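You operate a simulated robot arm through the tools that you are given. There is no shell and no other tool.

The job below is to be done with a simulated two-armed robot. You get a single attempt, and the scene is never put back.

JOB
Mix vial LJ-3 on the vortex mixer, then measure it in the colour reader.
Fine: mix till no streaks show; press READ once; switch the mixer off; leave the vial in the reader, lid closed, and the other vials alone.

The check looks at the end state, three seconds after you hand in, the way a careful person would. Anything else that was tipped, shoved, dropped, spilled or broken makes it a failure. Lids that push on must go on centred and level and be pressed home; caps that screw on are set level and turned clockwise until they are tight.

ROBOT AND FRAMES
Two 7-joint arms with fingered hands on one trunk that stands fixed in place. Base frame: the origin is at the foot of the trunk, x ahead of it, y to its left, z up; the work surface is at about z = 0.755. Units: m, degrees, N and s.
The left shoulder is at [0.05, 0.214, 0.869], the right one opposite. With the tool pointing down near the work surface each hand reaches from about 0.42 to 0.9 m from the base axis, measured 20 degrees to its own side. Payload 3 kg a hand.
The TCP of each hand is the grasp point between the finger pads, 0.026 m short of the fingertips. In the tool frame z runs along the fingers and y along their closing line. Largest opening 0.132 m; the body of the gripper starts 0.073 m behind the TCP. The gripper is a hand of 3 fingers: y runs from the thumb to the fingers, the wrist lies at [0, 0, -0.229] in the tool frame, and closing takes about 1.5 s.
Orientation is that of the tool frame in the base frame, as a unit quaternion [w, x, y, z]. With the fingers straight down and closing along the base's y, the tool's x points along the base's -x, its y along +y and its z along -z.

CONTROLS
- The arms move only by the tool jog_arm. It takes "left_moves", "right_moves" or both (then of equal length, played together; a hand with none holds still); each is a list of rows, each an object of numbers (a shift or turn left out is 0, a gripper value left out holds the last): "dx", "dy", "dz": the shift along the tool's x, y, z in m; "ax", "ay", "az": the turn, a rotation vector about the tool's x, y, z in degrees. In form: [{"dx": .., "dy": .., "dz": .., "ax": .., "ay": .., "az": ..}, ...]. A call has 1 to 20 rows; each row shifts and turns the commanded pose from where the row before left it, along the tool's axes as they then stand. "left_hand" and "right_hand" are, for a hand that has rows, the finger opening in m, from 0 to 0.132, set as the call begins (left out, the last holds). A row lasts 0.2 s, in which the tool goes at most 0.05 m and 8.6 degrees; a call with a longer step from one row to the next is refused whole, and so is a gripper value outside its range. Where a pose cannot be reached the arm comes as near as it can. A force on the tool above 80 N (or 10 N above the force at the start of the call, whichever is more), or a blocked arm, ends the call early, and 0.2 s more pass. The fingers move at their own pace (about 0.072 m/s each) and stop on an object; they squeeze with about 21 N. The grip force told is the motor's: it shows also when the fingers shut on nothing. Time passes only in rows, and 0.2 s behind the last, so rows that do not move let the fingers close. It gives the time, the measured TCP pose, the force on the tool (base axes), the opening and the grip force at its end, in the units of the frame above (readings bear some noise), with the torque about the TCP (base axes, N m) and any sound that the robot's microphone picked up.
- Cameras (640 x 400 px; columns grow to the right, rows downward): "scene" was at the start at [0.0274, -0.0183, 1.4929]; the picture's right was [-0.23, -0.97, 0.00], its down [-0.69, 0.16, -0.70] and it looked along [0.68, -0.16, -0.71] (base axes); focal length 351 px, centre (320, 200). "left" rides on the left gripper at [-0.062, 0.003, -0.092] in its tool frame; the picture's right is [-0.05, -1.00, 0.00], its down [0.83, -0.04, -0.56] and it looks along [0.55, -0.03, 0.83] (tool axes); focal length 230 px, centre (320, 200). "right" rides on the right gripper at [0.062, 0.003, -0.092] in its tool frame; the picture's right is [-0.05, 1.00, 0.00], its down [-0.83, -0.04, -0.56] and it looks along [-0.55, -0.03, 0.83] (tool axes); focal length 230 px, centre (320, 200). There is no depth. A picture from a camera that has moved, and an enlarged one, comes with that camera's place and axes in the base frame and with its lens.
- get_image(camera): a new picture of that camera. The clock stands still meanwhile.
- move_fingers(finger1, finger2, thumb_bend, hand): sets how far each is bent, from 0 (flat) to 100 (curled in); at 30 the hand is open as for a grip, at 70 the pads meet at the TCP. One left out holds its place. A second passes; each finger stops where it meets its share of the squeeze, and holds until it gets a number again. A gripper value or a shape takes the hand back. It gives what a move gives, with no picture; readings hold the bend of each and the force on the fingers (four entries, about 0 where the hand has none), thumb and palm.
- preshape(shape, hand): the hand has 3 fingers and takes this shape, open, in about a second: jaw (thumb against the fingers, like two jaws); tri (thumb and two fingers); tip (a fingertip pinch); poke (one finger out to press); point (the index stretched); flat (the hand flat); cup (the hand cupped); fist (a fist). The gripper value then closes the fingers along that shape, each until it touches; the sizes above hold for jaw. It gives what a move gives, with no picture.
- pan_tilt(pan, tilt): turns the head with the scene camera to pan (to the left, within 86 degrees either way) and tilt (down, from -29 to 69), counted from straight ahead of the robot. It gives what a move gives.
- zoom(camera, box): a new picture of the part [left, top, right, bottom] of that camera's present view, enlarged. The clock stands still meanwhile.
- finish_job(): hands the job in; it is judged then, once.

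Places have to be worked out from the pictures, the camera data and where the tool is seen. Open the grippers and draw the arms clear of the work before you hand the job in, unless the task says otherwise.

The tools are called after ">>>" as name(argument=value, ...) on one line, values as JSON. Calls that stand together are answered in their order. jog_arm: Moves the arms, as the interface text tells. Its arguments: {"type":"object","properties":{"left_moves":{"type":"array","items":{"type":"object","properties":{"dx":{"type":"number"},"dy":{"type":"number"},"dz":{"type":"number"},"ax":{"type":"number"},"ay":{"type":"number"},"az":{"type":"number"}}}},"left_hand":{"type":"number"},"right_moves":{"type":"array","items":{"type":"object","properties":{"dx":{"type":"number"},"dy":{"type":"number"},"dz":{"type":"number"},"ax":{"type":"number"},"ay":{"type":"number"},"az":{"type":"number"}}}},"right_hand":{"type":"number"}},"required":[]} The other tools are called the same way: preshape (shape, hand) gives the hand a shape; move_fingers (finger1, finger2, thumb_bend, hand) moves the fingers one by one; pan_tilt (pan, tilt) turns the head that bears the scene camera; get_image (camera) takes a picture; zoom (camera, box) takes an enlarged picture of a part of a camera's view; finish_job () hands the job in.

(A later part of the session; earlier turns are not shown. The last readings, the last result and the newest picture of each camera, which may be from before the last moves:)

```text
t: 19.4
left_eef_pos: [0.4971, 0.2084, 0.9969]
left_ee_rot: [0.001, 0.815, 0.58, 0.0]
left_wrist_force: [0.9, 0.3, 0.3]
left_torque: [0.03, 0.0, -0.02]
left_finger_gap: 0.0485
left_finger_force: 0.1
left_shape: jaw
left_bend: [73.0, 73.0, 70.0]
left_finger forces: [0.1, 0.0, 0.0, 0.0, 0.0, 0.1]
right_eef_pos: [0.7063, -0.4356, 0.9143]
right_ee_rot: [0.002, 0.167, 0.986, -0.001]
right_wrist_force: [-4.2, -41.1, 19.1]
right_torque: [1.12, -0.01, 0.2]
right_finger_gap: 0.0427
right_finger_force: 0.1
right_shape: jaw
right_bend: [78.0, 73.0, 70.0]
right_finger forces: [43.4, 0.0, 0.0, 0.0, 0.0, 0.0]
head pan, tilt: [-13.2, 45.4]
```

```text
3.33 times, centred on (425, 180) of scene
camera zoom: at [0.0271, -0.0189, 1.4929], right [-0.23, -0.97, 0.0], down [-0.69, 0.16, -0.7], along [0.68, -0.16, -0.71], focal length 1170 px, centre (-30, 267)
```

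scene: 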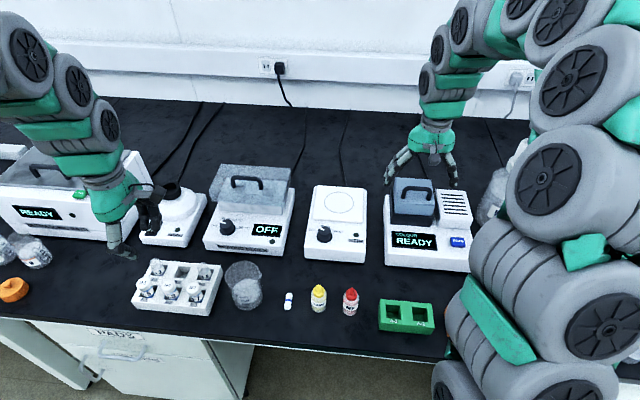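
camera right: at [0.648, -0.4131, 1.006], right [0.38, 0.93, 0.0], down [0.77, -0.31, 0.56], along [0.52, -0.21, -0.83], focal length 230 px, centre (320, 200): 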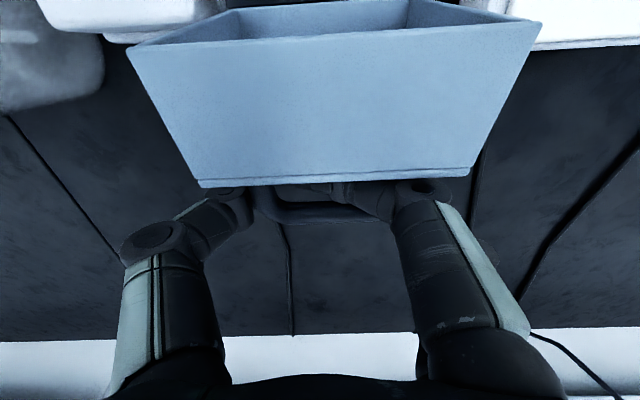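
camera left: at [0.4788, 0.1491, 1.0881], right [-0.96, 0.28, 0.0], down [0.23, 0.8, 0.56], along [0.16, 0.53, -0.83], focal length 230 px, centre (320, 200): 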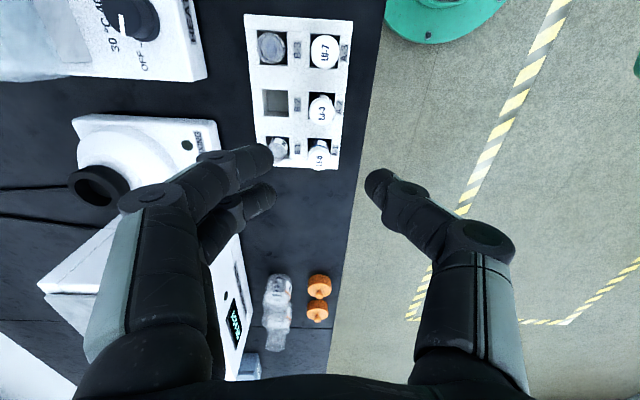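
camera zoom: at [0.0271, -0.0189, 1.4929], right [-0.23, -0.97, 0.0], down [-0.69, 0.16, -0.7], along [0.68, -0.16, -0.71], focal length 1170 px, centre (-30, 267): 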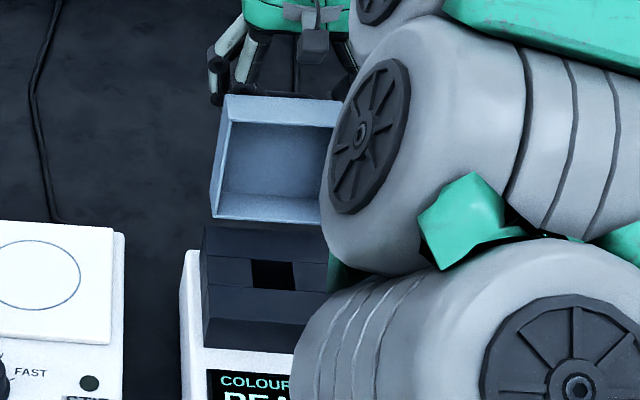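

Opening pushes one finger (43 N) against the inside of the left post. I relax that finger by curling it back and swing the thumb out instead.

>>> move_fingers(hand="right", finger1=80, finger2=74, thumb_bend=60)

>>> get_image(camera="right")

```text
t: 20.4
left_eef_pos: [0.4946, 0.2105, 0.9964]
left_ee_rot: [0.0, 0.815, 0.58, 0.0]
left_wrist_force: [-0.3, -0.4, 0.4]
left_torque: [-0.03, -0.03, 0.01]
left_finger_gap: 0.0485
left_finger_force: 0.0
left_shape: jaw
left_bend: [73.0, 73.0, 70.0]
left_finger forces: [0.1, 0.1, 0.1, 0.1, 0.0, 0.0]
right_eef_pos: [0.7071, -0.4327, 0.9125]
right_ee_rot: [0.001, 0.165, 0.986, 0.0]
right_wrist_force: [10.3, -10.1, 22.9]
right_torque: [0.51, 0.08, -0.11]
right_finger_gap: 0.0185
right_finger_force: 19.3
right_shape: fingers
right_bend: [81.0, 72.0, 57.0]
right_finger forces: [15.4, 12.3, 0.1, 0.0, 10.7, 0.0]
head pan, tilt: [-13.2, 45.4]
```

```text
taken
camera right: at [0.6489, -0.4092, 1.0054], right [0.37, 0.93, 0.0], down [0.77, -0.31, 0.56], along [0.52, -0.21, -0.83], focal length 230 px, centre (320, 200)
```

right: 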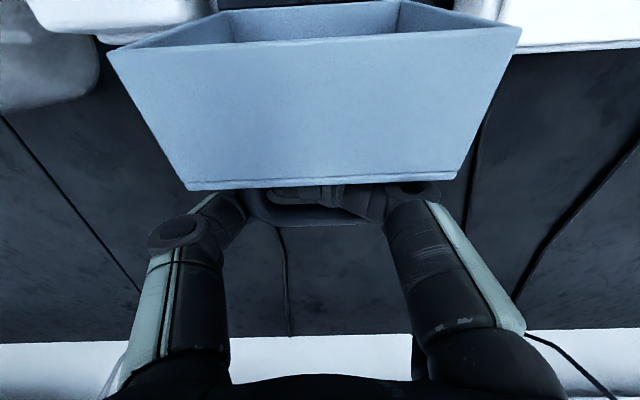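

All three digits still touch, so I swing only the thumb wide open.

>>> move_fingers(hand="right", thumb_bend=30)

>>> get_image(camera="right")

>>> zoom(camera="right", box=[180, 160, 480, 260])

>>> zoom(camera="scene", box=[370, 120, 480, 240])

```text
t: 21.4
left_eef_pos: [0.4953, 0.2099, 0.9963]
left_ee_rot: [0.0, 0.814, 0.58, 0.001]
left_wrist_force: [-0.3, -0.7, 0.8]
left_torque: [-0.01, 0.01, 0.03]
left_finger_gap: 0.0484
left_finger_force: 0.1
left_shape: jaw
left_bend: [73.0, 73.0, 70.0]
left_finger forces: [0.0, 0.0, 0.1, 0.1, 0.1, 0.1]
right_eef_pos: [0.706, -0.4322, 0.9119]
right_ee_rot: [0.0, 0.166, 0.986, 0.0]
right_wrist_force: [12.5, 2.3, 19.8]
right_torque: [0.67, 0.01, -0.2]
right_finger_gap: 0.0481
right_finger_force: 14.4
right_shape: fingers
right_bend: [81.0, 72.0, 30.0]
right_finger forces: [16.3, 12.4, 0.0, 0.0, 0.0, 0.0]
head pan, tilt: [-13.2, 45.4]
```

```text
taken
camera right: at [0.6487, -0.4094, 1.0051], right [0.38, 0.93, 0.0], down [0.77, -0.31, 0.56], along [0.52, -0.21, -0.83], focal length 230 px, centre (320, 200)
```

right: 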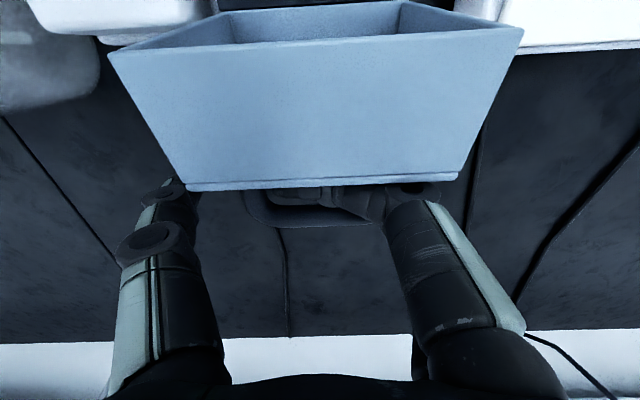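

```text
2.13 times, centred on (330, 210) of right
camera zoom: at [0.6487, -0.4094, 1.0051], right [0.38, 0.93, 0.0], down [0.77, -0.31, 0.56], along [0.52, -0.21, -0.83], focal length 491 px, centre (299, 179)
```

zoom: 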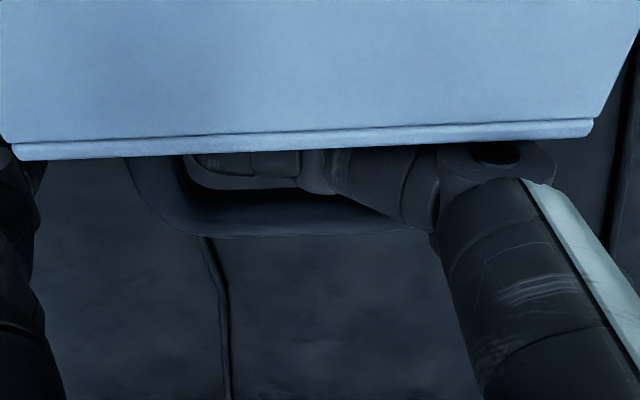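

```text
3.33 times, centred on (425, 180) of scene
camera zoom: at [0.0274, -0.0181, 1.493], right [-0.23, -0.97, 0.0], down [-0.69, 0.16, -0.7], along [0.68, -0.16, -0.71], focal length 1170 px, centre (-30, 267)
```

zoom: 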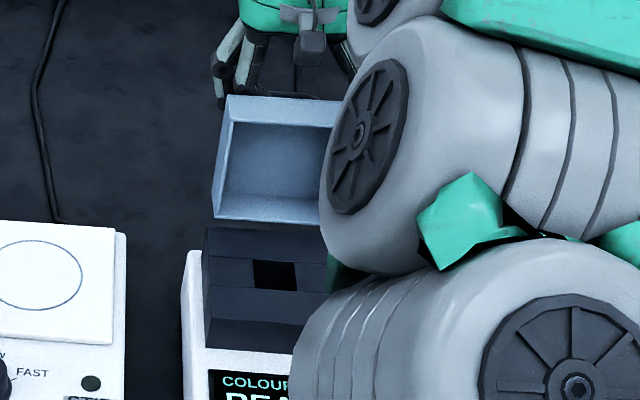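

The thumb is free; one finger sits in the loop. I relax both fingers slightly toward no contact before lifting out.

>>> move_fingers(hand="right", finger1=77, finger2=66)

>>> zoom(camera="right", box=[180, 160, 480, 260])

```text
t: 22.4
left_eef_pos: [0.4959, 0.2086, 0.9961]
left_ee_rot: [0.0, 0.814, 0.581, 0.0]
left_wrist_force: [0.6, 1.1, -0.4]
left_torque: [0.0, 0.03, -0.01]
left_finger_gap: 0.0485
left_finger_force: 0.0
left_shape: jaw
left_bend: [73.0, 73.0, 70.0]
left_finger forces: [0.1, 0.0, 0.0, 0.0, 0.0, 0.0]
right_eef_pos: [0.7048, -0.4333, 0.9115]
right_ee_rot: [0.0, 0.166, 0.986, 0.0]
right_wrist_force: [9.0, -4.4, 21.0]
right_torque: [0.79, -0.05, -0.09]
right_finger_gap: 0.0489
right_finger_force: 14.4
right_shape: fingers
right_bend: [78.0, 63.0, 30.0]
right_finger forces: [19.0, 9.5, 0.0, 0.0, 0.1, 0.0]
head pan, tilt: [-13.2, 45.4]
```

```text
2.13 times, centred on (330, 210) of right
camera zoom: at [0.6485, -0.4099, 1.0053], right [0.38, 0.93, 0.0], down [0.77, -0.31, 0.56], along [0.52, -0.21, -0.83], focal length 491 px, centre (299, 179)
```

zoom: 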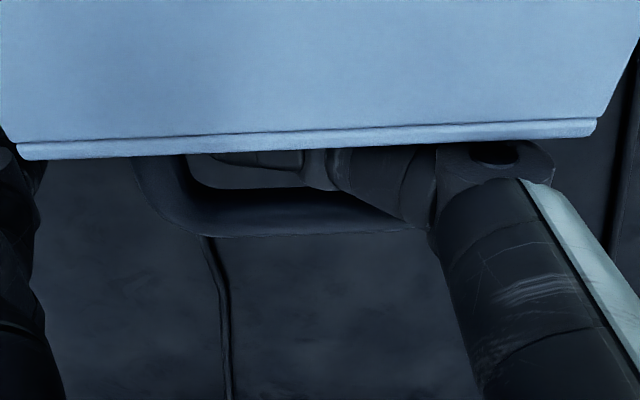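

The handle pushes the hand upward (21 N), so the finger rests on top of the post. Rising should free it; I raise in small steps.

>>> jog_arm(right_moves=[{"dz": -0.003}, {"dz": -0.003}, {"dz": -0.003}, {}])

>>> zoom(camera="right", box=[180, 140, 480, 260])

>>> zoom(camera="scene", box=[370, 120, 480, 240])

```text
t: 23.4
left_eef_pos: [0.4952, 0.21, 0.9964]
left_ee_rot: [0.0, 0.815, 0.58, -0.001]
left_wrist_force: [0.1, 0.2, -0.2]
left_torque: [0.0, 0.01, 0.01]
left_finger_gap: 0.0484
left_finger_force: 0.1
left_shape: jaw
left_bend: [73.0, 73.0, 70.0]
left_finger forces: [0.2, 0.0, 0.0, 0.0, 0.1, 0.1]
right_eef_pos: [0.7049, -0.4317, 0.9207]
right_ee_rot: [0.0, 0.165, 0.986, 0.0]
right_wrist_force: [1.4, 3.6, -0.4]
right_torque: [0.03, 0.04, 0.09]
right_finger_gap: 0.0529
right_finger_force: 5.7
right_shape: fingers
right_bend: [78.0, 61.0, 30.0]
right_finger forces: [4.7, 6.9, 0.0, 0.0, 0.0, 0.0]
head pan, tilt: [-13.2, 45.4]
```

```text
2.13 times, centred on (330, 200) of right
camera zoom: at [0.6483, -0.4092, 1.0136], right [0.37, 0.93, 0.0], down [0.77, -0.31, 0.55], along [0.51, -0.21, -0.83], focal length 491 px, centre (299, 200)
```

zoom: 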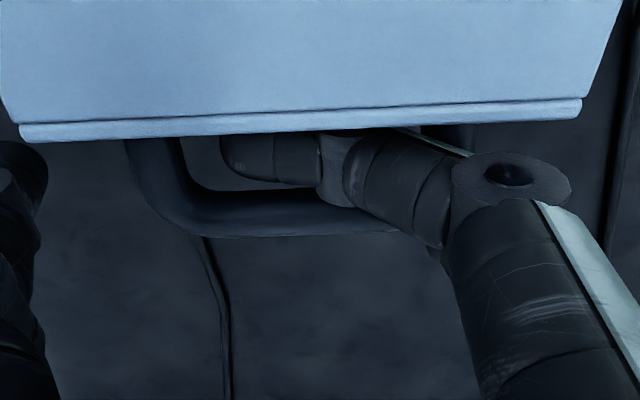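

```text
3.33 times, centred on (425, 180) of scene
camera zoom: at [0.0275, -0.0183, 1.4929], right [-0.23, -0.97, 0.0], down [-0.69, 0.16, -0.7], along [0.68, -0.16, -0.71], focal length 1170 px, centre (-30, 267)
```

zoom: 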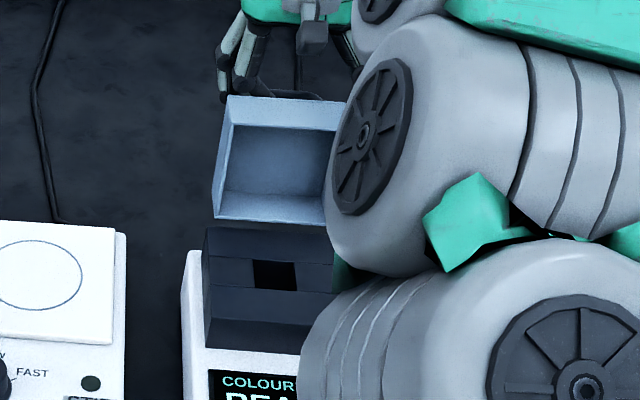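

The forces nearly vanished and the lid stays put. I keep rising straight up.

>>> jog_arm(right_moves=[{"dz": -0.005}, {"dz": -0.008}, {"dz": -0.012}, {"dz": -0.015}, {"dz": -0.02}, {"dz": -0.03}, {"dz": -0.03}, {}])

>>> get_image(camera="right")

>>> zoom(camera="scene", box=[370, 120, 480, 240])

```text
t: 25.2
left_eef_pos: [0.4954, 0.2094, 0.9959]
left_ee_rot: [0.0, 0.815, 0.579, 0.0]
left_wrist_force: [-0.2, -0.2, 0.7]
left_torque: [-0.02, 0.0, -0.02]
left_finger_gap: 0.0485
left_finger_force: 0.1
left_shape: jaw
left_bend: [73.0, 73.0, 70.0]
left_finger forces: [0.1, 0.0, 0.1, 0.0, 0.0, 0.0]
right_eef_pos: [0.705, -0.4327, 1.0407]
right_ee_rot: [-0.001, 0.165, 0.986, 0.001]
right_wrist_force: [-1.2, 0.2, -0.5]
right_torque: [0.01, -0.04, 0.02]
right_finger_gap: 0.0576
right_finger_force: 0.0
right_shape: fingers
right_bend: [77.0, 66.0, 30.0]
right_finger forces: [0.0, 0.0, 0.0, 0.0, 0.0, 0.0]
head pan, tilt: [-13.2, 45.4]
```

```text
taken
camera right: at [0.6474, -0.4092, 1.133], right [0.37, 0.93, 0.0], down [0.77, -0.31, 0.56], along [0.52, -0.21, -0.83], focal length 230 px, centre (320, 200)
```

right: 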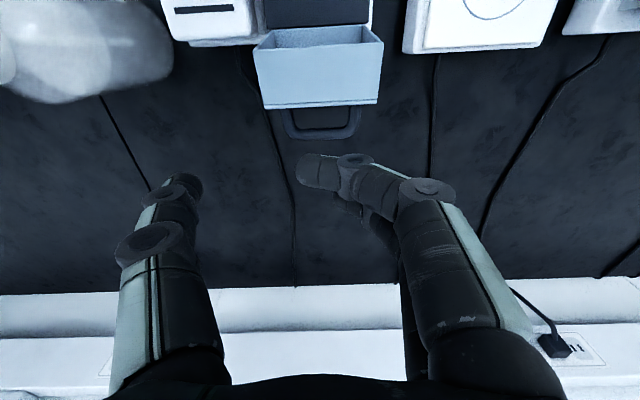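

```text
3.33 times, centred on (425, 180) of scene
camera zoom: at [0.0274, -0.0183, 1.493], right [-0.23, -0.97, 0.0], down [-0.69, 0.16, -0.7], along [0.68, -0.16, -0.71], focal length 1170 px, centre (-30, 267)
```

zoom: 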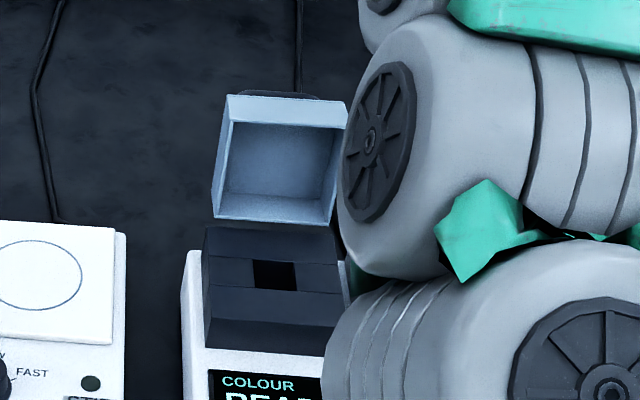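

The lid stays open on its own. I draw the right hand back and restore its jaw shape, and bring the left hand toward the mixer for a view of the switch and cup.

>>> jog_arm(right_moves=[{"dx": 0.042, "dy": -0.0087, "dz": -0.01}, {"dx": 0.042, "dy": -0.0087, "dz": -0.01}, {"dx": 0.042, "dy": -0.0087, "dz": -0.01}, {"dx": 0.042, "dy": -0.0087, "dz": -0.01}, {"dx": 0.042, "dy": -0.0087, "dz": -0.01}, {"dx": 0.042, "dy": -0.0087, "dz": -0.01}], left_moves=[{"dx": 0.0139, "dy": 0.02425, "dz": -0.0057}, {"dx": 0.0139, "dy": 0.02425, "dz": -0.0057}, {"dx": 0.0139, "dy": 0.02425, "dz": -0.0057}, {"dx": 0.0139, "dy": 0.02425, "dz": -0.0057}, {"dx": 0.0139, "dy": 0.02425, "dz": -0.0057}, {"dx": 0.0139, "dy": 0.02425, "dz": -0.0057}])

>>> preshape(shape="jaw", hand="right")

>>> preshape(shape="poke", hand="left")

>>> get_image(camera="left")

>>> get_image(camera="scene")

>>> zoom(camera="scene", box=[100, 130, 260, 250])

```text
t: 26.6
left_eef_pos: [0.6624, 0.2406, 1.0282]
left_ee_rot: [0.0, 0.814, 0.58, 0.0]
left_wrist_force: [0.6, 1.1, -0.7]
left_torque: [-0.03, 0.0, -0.01]
left_finger_gap: 0.0485
left_finger_force: 0.1
left_shape: jaw
left_bend: [73.0, 73.0, 70.0]
left_finger forces: [0.0, 0.0, 0.0, 0.1, 0.0, 0.1]
right_eef_pos: [0.4473, -0.4018, 1.1009]
right_ee_rot: [-0.001, 0.165, 0.986, 0.0]
right_wrist_force: [0.4, -0.2, -0.1]
right_torque: [-0.02, 0.02, 0.0]
right_finger_gap: 0.0575
right_finger_force: 0.2
right_shape: fingers
right_bend: [77.0, 66.0, 30.0]
right_finger forces: [0.0, 0.1, 0.1, 0.0, 0.0, 0.1]
head pan, tilt: [-13.2, 45.4]
```

```text
t: 27.5
left_eef_pos: [0.6609, 0.2395, 1.0288]
left_ee_rot: [0.0, 0.815, 0.58, 0.0]
left_wrist_force: [-0.3, 1.0, 0.8]
left_torque: [-0.03, 0.0, 0.06]
left_finger_gap: 0.0485
left_finger_force: 0.2
left_shape: jaw
left_bend: [73.0, 73.0, 70.0]
left_finger forces: [0.0, 0.0, 0.0, 0.1, 0.0, 0.0]
right_eef_pos: [0.4494, -0.4012, 1.101]
right_ee_rot: [0.0, 0.166, 0.986, 0.0]
right_wrist_force: [0.4, -0.4, 0.8]
right_torque: [0.0, 0.01, -0.04]
right_finger_gap: 0.1317
right_finger_force: 0.0
right_shape: jaw
right_bend: [30.0, 30.0, 30.0]
right_finger forces: [0.1, 0.0, 0.0, 0.0, 0.0, 0.0]
head pan, tilt: [-13.2, 45.4]
```

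```text
t: 28.4
left_eef_pos: [0.6608, 0.2406, 1.0296]
left_ee_rot: [0.0, 0.814, 0.58, 0.0]
left_wrist_force: [0.0, 0.1, 0.3]
left_torque: [-0.02, 0.05, -0.03]
left_finger_gap: 0.0
left_finger_force: 0.1
left_shape: poke
left_bend: [100.0, 100.0, 45.0]
left_finger forces: [0.0, 0.0, 0.0, 0.1, 0.0, 0.0]
right_eef_pos: [0.4486, -0.4024, 1.0989]
right_ee_rot: [0.0, 0.167, 0.986, 0.0]
right_wrist_force: [0.2, -0.6, 0.9]
right_torque: [-0.03, 0.0, 0.02]
right_finger_gap: 0.132
right_finger_force: 0.0
right_shape: jaw
right_bend: [30.0, 30.0, 30.0]
right_finger forces: [0.0, 0.0, 0.1, 0.0, 0.1, 0.1]
head pan, tilt: [-13.2, 45.4]
```

```text
taken
camera left: at [0.644, 0.1797, 1.121], right [-0.96, 0.28, 0.0], down [0.23, 0.8, 0.56], along [0.15, 0.53, -0.83], focal length 230 px, centre (320, 200)
```

left: 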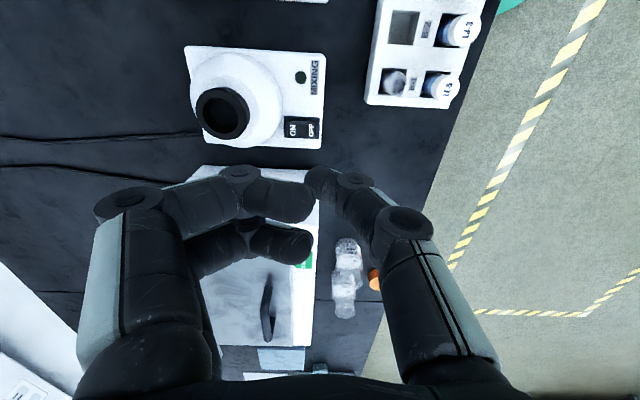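

```text
taken
```

scene: 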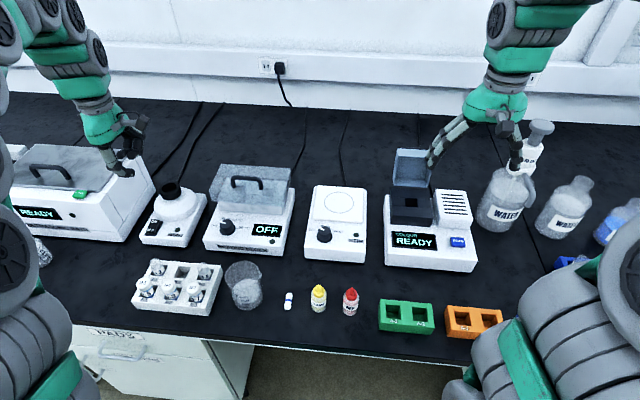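

```text
3.33 times, centred on (180, 190) of scene
camera zoom: at [0.0274, -0.0183, 1.4929], right [-0.23, -0.97, 0.0], down [-0.69, 0.16, -0.7], along [0.68, -0.16, -0.71], focal length 1170 px, centre (787, 233)
```

zoom: 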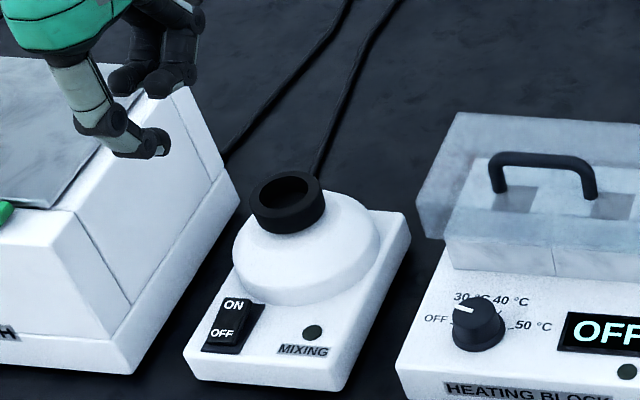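

The mixer, switch and cup are now clearly in view. Poke leaves the curled fingers close to the thumb tip, so I try the point shape and look.

>>> preshape(shape="point", hand="left")

>>> get_image(camera="left")

>>> zoom(camera="left", box=[180, 30, 340, 160])

>>> zoom(camera="scene", box=[80, 50, 220, 250])

```text
t: 29.3
left_eef_pos: [0.66, 0.2397, 1.0282]
left_ee_rot: [0.0, 0.815, 0.58, 0.0]
left_wrist_force: [-0.2, 0.4, 0.9]
left_torque: [0.02, 0.01, -0.03]
left_finger_gap: 0.0
left_finger_force: 0.0
left_shape: point
left_bend: [24.0, 100.0, 48.0]
left_finger forces: [0.0, 0.0, 0.0, 0.0, 0.1, 0.1]
right_eef_pos: [0.4495, -0.4016, 1.0997]
right_ee_rot: [0.0, 0.166, 0.986, 0.0]
right_wrist_force: [-0.4, 0.1, -0.4]
right_torque: [0.03, -0.01, 0.0]
right_finger_gap: 0.1321
right_finger_force: 0.0
right_shape: jaw
right_bend: [30.0, 30.0, 30.0]
right_finger forces: [0.1, 0.0, 0.1, 0.0, 0.1, 0.1]
head pan, tilt: [-13.2, 45.4]
```

```text
taken
camera left: at [0.6441, 0.1797, 1.1211], right [-0.96, 0.28, 0.0], down [0.23, 0.8, 0.56], along [0.15, 0.53, -0.83], focal length 230 px, centre (320, 200)
```

left: 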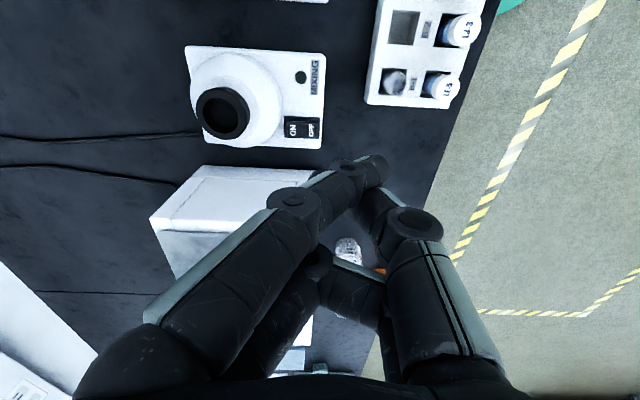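

```text
3.08 times, centred on (260, 95) of left
camera zoom: at [0.6441, 0.1797, 1.1211], right [-0.96, 0.28, 0.0], down [0.23, 0.8, 0.56], along [0.15, 0.53, -0.83], focal length 708 px, centre (505, 523)
```

zoom: 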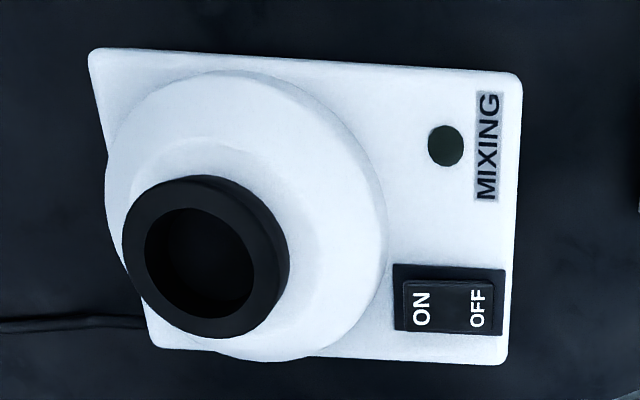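

```text
2.00 times, centred on (150, 150) of scene
camera zoom: at [0.0274, -0.0183, 1.4929], right [-0.23, -0.97, 0.0], down [-0.69, 0.16, -0.7], along [0.68, -0.16, -0.71], focal length 702 px, centre (660, 300)
```

zoom: 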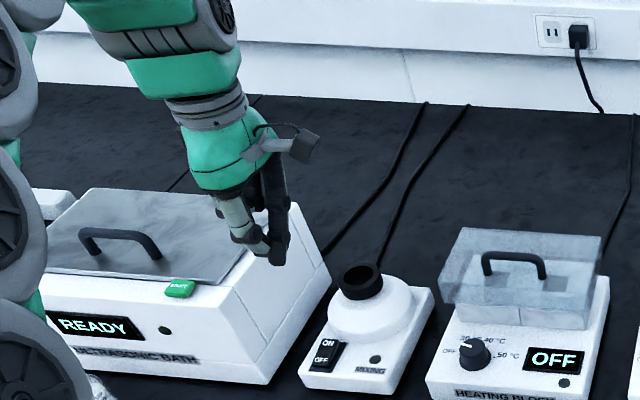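

Neither shape isolates one straight tip well. I straighten finger 1 alone and curl finger 2 and the thumb, then look.

>>> move_fingers(hand="left", finger1=15, finger2=100, thumb_bend=100)

>>> get_image(camera="left")

>>> zoom(camera="scene", box=[80, 50, 220, 250])

```text
t: 30.3
left_eef_pos: [0.6615, 0.2394, 1.0281]
left_ee_rot: [0.0, 0.815, 0.58, 0.0]
left_wrist_force: [-0.8, -0.4, -0.9]
left_torque: [0.01, 0.01, 0.0]
left_finger_gap: 0.0168
left_finger_force: 0.0
left_shape: fingers
left_bend: [24.0, 100.0, 88.0]
left_finger forces: [0.1, 0.0, 0.0, 0.0, 0.0, 0.1]
right_eef_pos: [0.4481, -0.4005, 1.1012]
right_ee_rot: [0.0, 0.166, 0.986, 0.0]
right_wrist_force: [0.2, 0.1, 1.3]
right_torque: [0.03, 0.01, 0.01]
right_finger_gap: 0.1318
right_finger_force: 0.0
right_shape: jaw
right_bend: [30.0, 30.0, 30.0]
right_finger forces: [0.0, 0.0, 0.0, 0.1, 0.1, 0.0]
head pan, tilt: [-13.2, 45.4]
```

```text
taken
camera left: at [0.6442, 0.1797, 1.121], right [-0.96, 0.28, 0.0], down [0.23, 0.8, 0.56], along [0.15, 0.53, -0.83], focal length 230 px, centre (320, 200)
```

left: 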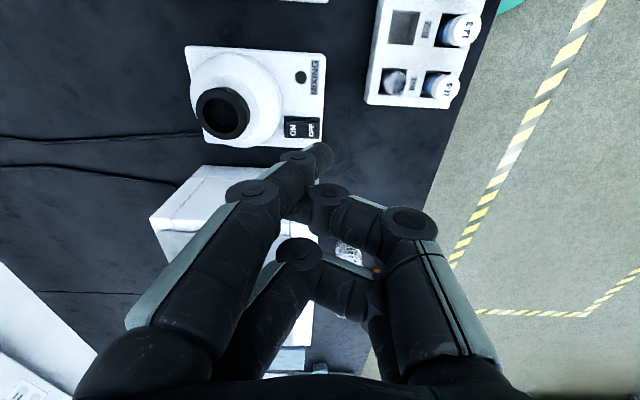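

```text
2.00 times, centred on (150, 150) of scene
camera zoom: at [0.0274, -0.0183, 1.4929], right [-0.23, -0.97, 0.0], down [-0.69, 0.16, -0.7], along [0.68, -0.16, -0.71], focal length 702 px, centre (660, 300)
```

zoom: 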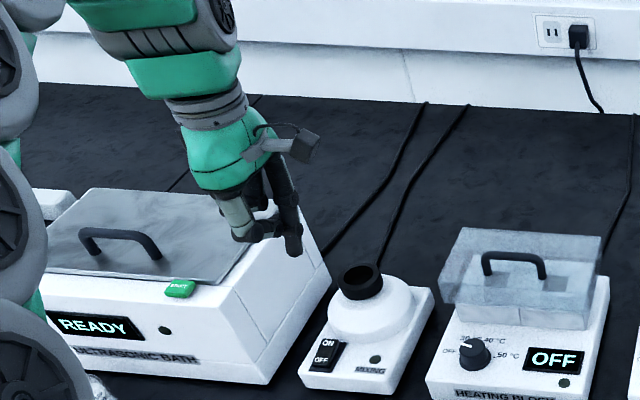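

Finger 1 now sticks straight down about 30 mm past the TCP. I place the switch ON half at about (0.7035, 0.260, 0.812) and the cup top at (0.760, 0.208, 0.864); I hover the fingertip 18 mm above the ON half.

>>> jog_arm(left_moves=[{"dx": 0.0225, "dy": 0.0183}, {"dx": 0.0226, "dy": 0.0182}, {"dz": 0.035}, {"dz": 0.035}, {"dz": 0.035}, {"dz": 0.035}, {"dz": 0.028}, {}])

>>> get_image(camera="left")

>>> zoom(camera="scene", box=[120, 160, 220, 250])

```text
t: 32.1
left_eef_pos: [0.7088, 0.2716, 0.8602]
left_ee_rot: [0.0, 0.815, 0.58, -0.001]
left_wrist_force: [-0.5, 0.5, 0.6]
left_torque: [0.0, -0.01, 0.01]
left_finger_gap: 0.0168
left_finger_force: 0.1
left_shape: fingers
left_bend: [24.0, 100.0, 88.0]
left_finger forces: [0.1, 0.0, 0.1, 0.0, 0.1, 0.0]
right_eef_pos: [0.4489, -0.4017, 1.0998]
right_ee_rot: [0.0, 0.166, 0.986, 0.001]
right_wrist_force: [0.2, 0.5, 0.1]
right_torque: [-0.01, 0.01, 0.0]
right_finger_gap: 0.1318
right_finger_force: 0.1
right_shape: jaw
right_bend: [30.0, 30.0, 30.0]
right_finger forces: [0.1, 0.0, 0.0, 0.1, 0.1, 0.0]
head pan, tilt: [-13.2, 45.4]
```

```text
taken
camera left: at [0.6919, 0.2111, 0.9524], right [-0.96, 0.28, 0.0], down [0.23, 0.8, 0.56], along [0.15, 0.53, -0.83], focal length 230 px, centre (320, 200)
```

left: 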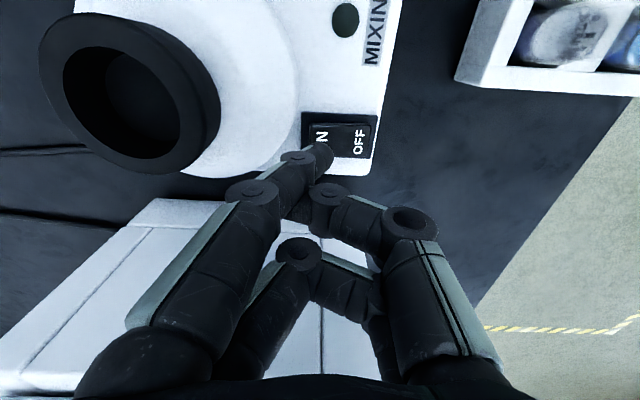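

```text
4.44 times, centred on (170, 205) of scene
camera zoom: at [0.0274, -0.0183, 1.4929], right [-0.23, -0.97, 0.0], down [-0.69, 0.16, -0.7], along [0.68, -0.16, -0.71], focal length 1560 px, centre (987, 178)
```

zoom: 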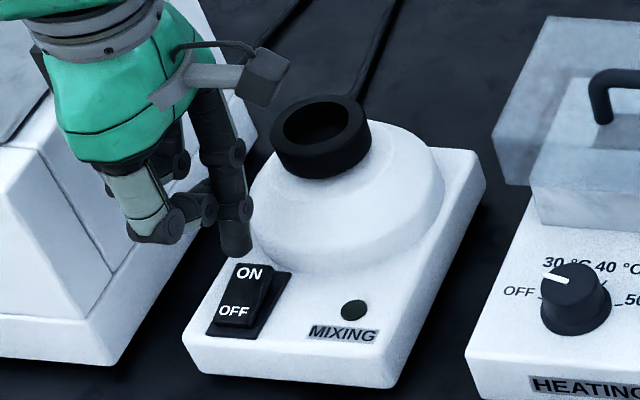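

The fingertip is just above the ON half, a few mm left of centre. I shift slightly right/forward and press down in small steps.

>>> jog_arm(left_moves=[{"dx": -0.004, "dy": 0.003}, {"dz": 0.006}, {"dz": 0.006}, {"dz": 0.004}, {"dz": 0.003}, {"dz": 0.002}])

>>> zoom(camera="scene", box=[120, 160, 220, 250])

```text
t: 33.5
left_eef_pos: [0.7104, 0.2669, 0.8413]
left_ee_rot: [0.0, 0.814, 0.58, 0.0]
left_wrist_force: [-0.3, 0.1, 0.1]
left_torque: [-0.02, 0.01, -0.02]
left_finger_gap: 0.0167
left_finger_force: 0.1
left_shape: fingers
left_bend: [25.0, 100.0, 88.0]
left_finger forces: [0.1, 0.0, 0.1, 0.0, 0.0, 0.0]
right_eef_pos: [0.4497, -0.4014, 1.0996]
right_ee_rot: [0.0, 0.166, 0.986, 0.001]
right_wrist_force: [-0.6, 0.8, 0.3]
right_torque: [-0.02, -0.02, -0.02]
right_finger_gap: 0.1319
right_finger_force: 0.0
right_shape: jaw
right_bend: [30.0, 30.0, 30.0]
right_finger forces: [0.0, 0.1, 0.0, 0.0, 0.0, 0.0]
head pan, tilt: [-13.2, 45.4]
```

```text
4.44 times, centred on (170, 205) of scene
camera zoom: at [0.0274, -0.0183, 1.4929], right [-0.23, -0.97, 0.0], down [-0.69, 0.16, -0.7], along [0.68, -0.16, -0.71], focal length 1560 px, centre (987, 178)
```

zoom: 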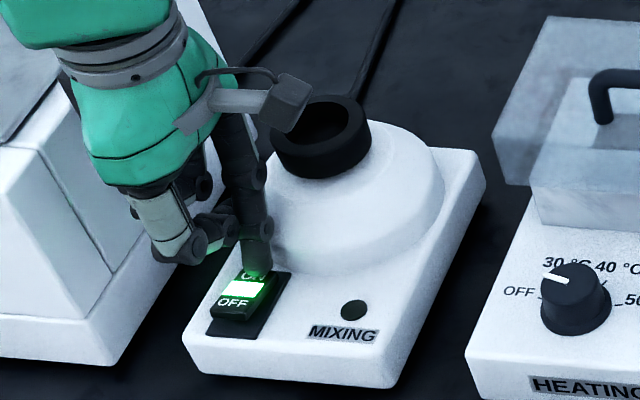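

The rocker has flipped and glows green: the mixer is ON (its MIXING lamp is still dark, so it likely runs when a vial is pressed in). I lift away and check.

>>> jog_arm(left_moves=[{"dz": -0.02}, {"dz": -0.04}, {"dz": -0.04}, {"dz": -0.04}, {}])

>>> preshape(shape="jaw", hand="left")

>>> zoom(camera="scene", box=[120, 160, 220, 250])

>>> zoom(camera="scene", box=[126, 255, 226, 317])

```text
t: 34.7
left_eef_pos: [0.7092, 0.2661, 0.9808]
left_ee_rot: [0.0, 0.815, 0.579, 0.0]
left_wrist_force: [0.5, 0.6, 0.3]
left_torque: [0.01, -0.04, 0.02]
left_finger_gap: 0.0167
left_finger_force: 0.0
left_shape: fingers
left_bend: [25.0, 100.0, 88.0]
left_finger forces: [0.0, 0.1, 0.0, 0.1, 0.1, 0.0]
right_eef_pos: [0.4482, -0.4011, 1.0997]
right_ee_rot: [0.0, 0.166, 0.986, 0.0]
right_wrist_force: [-0.1, -0.5, 0.1]
right_torque: [0.01, 0.01, 0.01]
right_finger_gap: 0.132
right_finger_force: 0.0
right_shape: jaw
right_bend: [30.0, 30.0, 30.0]
right_finger forces: [0.1, 0.1, 0.0, 0.1, 0.0, 0.0]
head pan, tilt: [-13.2, 45.4]
```

```text
t: 35.6
left_eef_pos: [0.7096, 0.2652, 0.9811]
left_ee_rot: [0.0, 0.814, 0.58, -0.001]
left_wrist_force: [0.5, 0.2, 0.2]
left_torque: [0.0, -0.02, 0.01]
left_finger_gap: 0.0962
left_finger_force: 0.1
left_shape: jaw
left_bend: [30.0, 94.0, 30.0]
left_finger forces: [0.0, 0.0, 0.1, 0.0, 0.0, 0.1]
right_eef_pos: [0.4489, -0.4013, 1.1009]
right_ee_rot: [0.0, 0.166, 0.986, -0.001]
right_wrist_force: [-0.4, 0.0, -0.8]
right_torque: [0.01, 0.0, -0.02]
right_finger_gap: 0.1317
right_finger_force: 0.1
right_shape: jaw
right_bend: [30.0, 30.0, 30.0]
right_finger forces: [0.0, 0.0, 0.1, 0.1, 0.0, 0.0]
head pan, tilt: [-13.2, 45.4]
```

```text
4.44 times, centred on (170, 205) of scene
camera zoom: at [0.0274, -0.0183, 1.4929], right [-0.23, -0.97, 0.0], down [-0.69, 0.16, -0.7], along [0.68, -0.16, -0.71], focal length 1560 px, centre (987, 178)
```

zoom: 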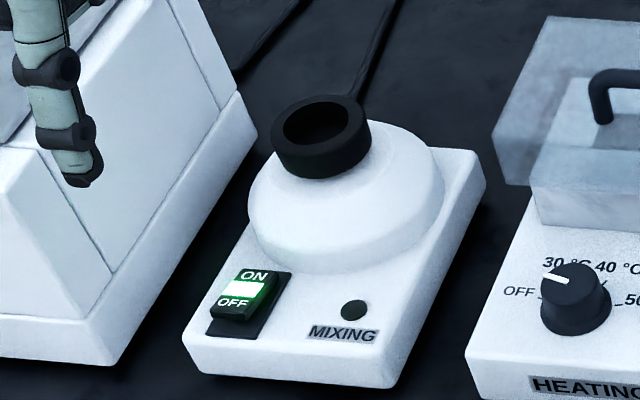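

```text
6.40 times, centred on (176, 286) of scene
camera zoom: at [0.0274, -0.0183, 1.4929], right [-0.23, -0.97, 0.0], down [-0.69, 0.16, -0.7], along [0.68, -0.16, -0.71], focal length 2246 px, centre (1242, -350)
```

zoom: 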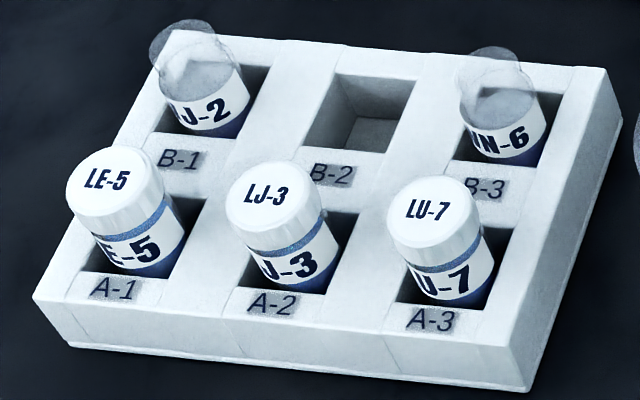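

The mixer is ON. I open the left hand to 0.075 and move it back above LJ-3.

>>> jog_arm(left_moves=[{"dz": -0.01}, {"dx": -0.0207, "dy": -0.0307}, {"dx": -0.0207, "dy": -0.0307}, {"dx": -0.0207, "dy": -0.0307}, {"dx": -0.0207, "dy": -0.0307}, {"dx": -0.0207, "dy": -0.0307}, {"dx": -0.0207, "dy": -0.0307}, {"dz": 0.03}, {"dz": 0.03}, {}], left_hand=0.075)

>>> get_image(camera="left")

>>> zoom(camera="scene", box=[100, 220, 240, 320])

```text
t: 37.8
left_eef_pos: [0.4961, 0.2083, 0.9298]
left_ee_rot: [0.001, 0.815, 0.58, 0.0]
left_wrist_force: [0.2, 0.2, -0.1]
left_torque: [-0.02, -0.02, 0.04]
left_finger_gap: 0.0369
left_finger_force: 0.0
left_shape: jaw
left_bend: [72.0, 93.0, 70.0]
left_finger forces: [0.0, 0.0, 0.0, 0.0, 0.1, 0.0]
right_eef_pos: [0.4486, -0.4019, 1.0998]
right_ee_rot: [0.0, 0.166, 0.986, 0.001]
right_wrist_force: [-0.1, 1.0, 0.0]
right_torque: [-0.01, -0.01, 0.01]
right_finger_gap: 0.1321
right_finger_force: 0.2
right_shape: jaw
right_bend: [30.0, 30.0, 30.0]
right_finger forces: [0.0, 0.0, 0.1, 0.0, 0.0, 0.0]
head pan, tilt: [-13.2, 45.4]
```

```text
taken
camera left: at [0.4804, 0.1486, 1.0221], right [-0.96, 0.28, 0.0], down [0.23, 0.8, 0.56], along [0.15, 0.53, -0.83], focal length 230 px, centre (320, 200)
```

left: 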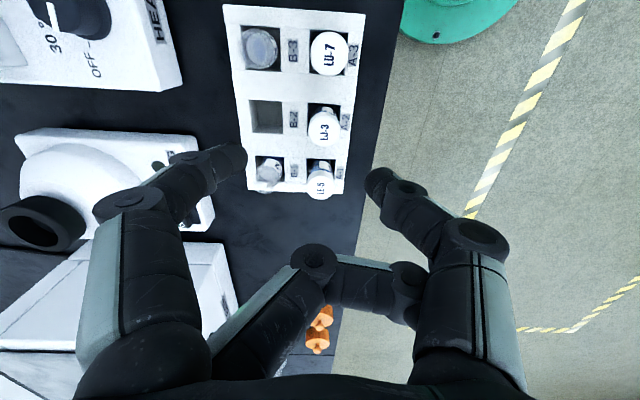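

```text
4.00 times, centred on (170, 270) of scene
camera zoom: at [0.0274, -0.0183, 1.4929], right [-0.23, -0.97, 0.0], down [-0.69, 0.16, -0.7], along [0.68, -0.16, -0.71], focal length 1404 px, centre (920, -80)
```

zoom: 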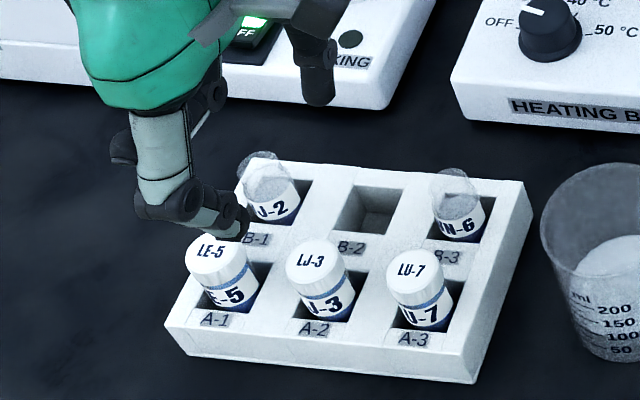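

Finger 2 is still hooked behind the thumb. I raise the hand well clear of the vials before untangling it.

>>> jog_arm(left_moves=[{"dz": -0.04}, {"dz": -0.04}, {"dz": -0.03}])

>>> move_fingers(hand="left", finger1=30, finger2=100, thumb_bend=0)

>>> get_image(camera="left")

```text
t: 38.6
left_eef_pos: [0.495, 0.2076, 1.0417]
left_ee_rot: [0.0, 0.815, 0.58, 0.0]
left_wrist_force: [0.2, -0.7, 0.2]
left_torque: [0.02, -0.03, -0.03]
left_finger_gap: 0.0366
left_finger_force: 0.1
left_shape: jaw
left_bend: [72.0, 93.0, 70.0]
left_finger forces: [0.0, 0.1, 0.0, 0.0, 0.0, 0.0]
right_eef_pos: [0.4487, -0.4017, 1.1001]
right_ee_rot: [-0.001, 0.166, 0.986, 0.0]
right_wrist_force: [-1.3, 0.1, 0.5]
right_torque: [-0.01, -0.01, 0.0]
right_finger_gap: 0.1318
right_finger_force: 0.0
right_shape: jaw
right_bend: [30.0, 30.0, 30.0]
right_finger forces: [0.1, 0.1, 0.0, 0.1, 0.0, 0.0]
head pan, tilt: [-13.2, 45.4]
```

```text
t: 39.6
left_eef_pos: [0.4957, 0.2059, 1.04]
left_ee_rot: [0.0, 0.814, 0.58, 0.001]
left_wrist_force: [0.2, 0.0, -0.3]
left_torque: [0.03, -0.01, -0.05]
left_finger_gap: 0.1483
left_finger_force: 0.1
left_shape: fingers
left_bend: [30.0, 93.0, 13.0]
left_finger forces: [0.0, 0.0, 0.1, 0.1, 0.0, 0.0]
right_eef_pos: [0.4477, -0.4023, 1.0999]
right_ee_rot: [0.0, 0.166, 0.986, 0.0]
right_wrist_force: [-0.4, 0.5, -0.9]
right_torque: [-0.01, -0.03, 0.01]
right_finger_gap: 0.1321
right_finger_force: 0.1
right_shape: jaw
right_bend: [30.0, 30.0, 30.0]
right_finger forces: [0.0, 0.0, 0.1, 0.0, 0.1, 0.0]
head pan, tilt: [-13.2, 45.4]
```

```text
taken
camera left: at [0.4796, 0.1468, 1.1327], right [-0.96, 0.28, 0.0], down [0.23, 0.8, 0.56], along [0.15, 0.53, -0.83], focal length 230 px, centre (320, 200)
```

left: 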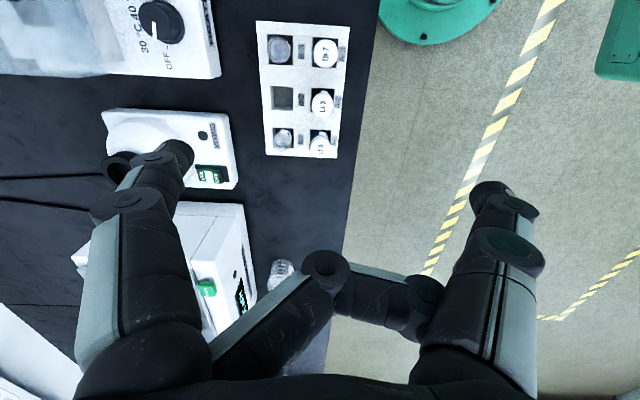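

The thumb opened to 13. Now I uncurl finger 2.

>>> move_fingers(hand="left", finger2=30)

>>> get_image(camera="left")

```text
t: 40.6
left_eef_pos: [0.4965, 0.2069, 1.0414]
left_ee_rot: [0.0, 0.815, 0.58, 0.0]
left_wrist_force: [0.0, 0.3, -0.6]
left_torque: [-0.03, -0.01, 0.01]
left_finger_gap: 0.1504
left_finger_force: 0.0
left_shape: fingers
left_bend: [30.0, 93.0, 9.0]
left_finger forces: [0.0, 0.1, 0.1, 0.0, 0.0, 0.1]
right_eef_pos: [0.4482, -0.402, 1.1011]
right_ee_rot: [0.0, 0.166, 0.986, 0.0]
right_wrist_force: [0.4, 0.5, 0.1]
right_torque: [0.02, 0.02, 0.02]
right_finger_gap: 0.1318
right_finger_force: 0.0
right_shape: jaw
right_bend: [30.0, 30.0, 30.0]
right_finger forces: [0.0, 0.0, 0.0, 0.1, 0.0, 0.0]
head pan, tilt: [-13.2, 45.4]
```

```text
taken
camera left: at [0.4796, 0.1468, 1.1327], right [-0.96, 0.28, 0.0], down [0.23, 0.8, 0.56], along [0.15, 0.53, -0.83], focal length 230 px, centre (320, 200)
```

left: 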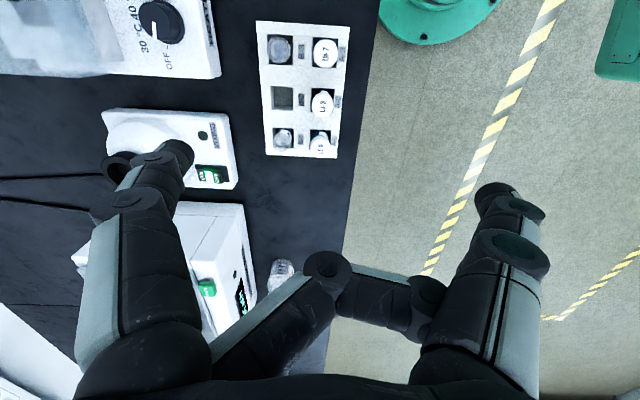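

Finger 2 stays wedged against the thumb's base link. I try the flat shape, which drives all digits straight.

>>> preshape(shape="flat", hand="left")

>>> get_image(camera="left")

```text
t: 41.5
left_eef_pos: [0.4958, 0.2074, 1.0413]
left_ee_rot: [0.0, 0.814, 0.58, 0.001]
left_wrist_force: [-1.5, 0.0, -0.1]
left_torque: [0.02, -0.04, -0.03]
left_finger_gap: 0.0
left_finger_force: 0.0
left_shape: flat
left_bend: [3.0, 23.0, 16.0]
left_finger forces: [0.0, 0.0, 0.1, 0.0, 0.1, 0.0]
right_eef_pos: [0.448, -0.4008, 1.0999]
right_ee_rot: [0.0, 0.166, 0.986, 0.0]
right_wrist_force: [-0.1, 0.1, 0.3]
right_torque: [0.01, -0.04, -0.01]
right_finger_gap: 0.1321
right_finger_force: 0.0
right_shape: jaw
right_bend: [30.0, 30.0, 30.0]
right_finger forces: [0.0, 0.1, 0.0, 0.0, 0.0, 0.0]
head pan, tilt: [-13.2, 45.4]
```

```text
taken
camera left: at [0.4797, 0.1468, 1.1327], right [-0.96, 0.28, 0.0], down [0.23, 0.8, 0.56], along [0.15, 0.53, -0.83], focal length 230 px, centre (320, 200)
```

left: 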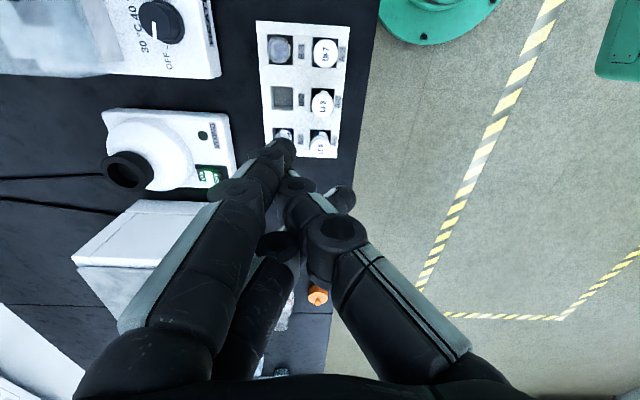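

Finger 2 came free (bend 23). I return to the jaw shape and check.

>>> preshape(shape="jaw", hand="left")

>>> jog_arm(left_moves=[{}, {}, {}, {}], left_hand=0.132)

>>> get_image(camera="left")

```text
t: 42.4
left_eef_pos: [0.4958, 0.2072, 1.0413]
left_ee_rot: [0.001, 0.815, 0.58, -0.001]
left_wrist_force: [-0.2, -0.1, 0.2]
left_torque: [0.01, -0.01, 0.01]
left_finger_gap: 0.132
left_finger_force: 0.1
left_shape: jaw
left_bend: [30.0, 30.0, 30.0]
left_finger forces: [0.0, 0.0, 0.1, 0.0, 0.0, 0.0]
right_eef_pos: [0.4476, -0.4013, 1.1007]
right_ee_rot: [0.0, 0.166, 0.986, 0.0]
right_wrist_force: [0.1, 0.3, 0.6]
right_torque: [-0.02, 0.01, -0.02]
right_finger_gap: 0.1319
right_finger_force: 0.1
right_shape: jaw
right_bend: [30.0, 30.0, 30.0]
right_finger forces: [0.0, 0.0, 0.1, 0.0, 0.0, 0.1]
head pan, tilt: [-13.2, 45.4]
```

```text
t: 43.4
left_eef_pos: [0.4956, 0.2075, 1.0404]
left_ee_rot: [0.0, 0.815, 0.58, 0.0]
left_wrist_force: [0.0, -0.6, 0.6]
left_torque: [-0.01, 0.0, 0.0]
left_finger_gap: 0.1318
left_finger_force: 0.1
left_shape: jaw
left_bend: [30.0, 30.0, 30.0]
left_finger forces: [0.0, 0.1, 0.0, 0.0, 0.0, 0.0]
right_eef_pos: [0.4493, -0.4002, 1.0998]
right_ee_rot: [0.0, 0.166, 0.986, 0.0]
right_wrist_force: [-0.4, -0.1, 1.1]
right_torque: [-0.02, 0.0, -0.02]
right_finger_gap: 0.1316
right_finger_force: 0.1
right_shape: jaw
right_bend: [30.0, 30.0, 30.0]
right_finger forces: [0.0, 0.0, 0.0, 0.1, 0.0, 0.0]
head pan, tilt: [-13.2, 45.4]
```

```text
taken
camera left: at [0.4796, 0.1468, 1.1327], right [-0.96, 0.28, 0.0], down [0.23, 0.8, 0.56], along [0.15, 0.53, -0.83], focal length 230 px, centre (320, 200)
```

left: 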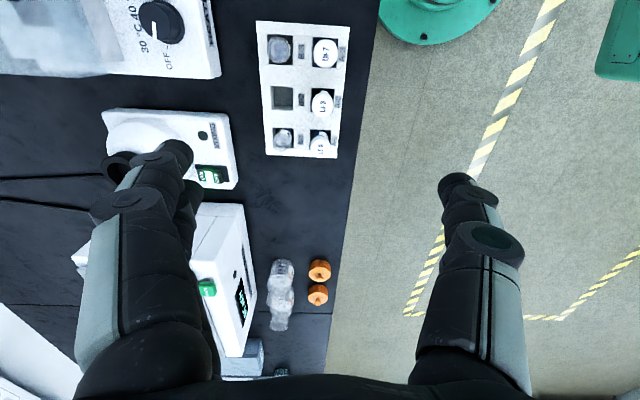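

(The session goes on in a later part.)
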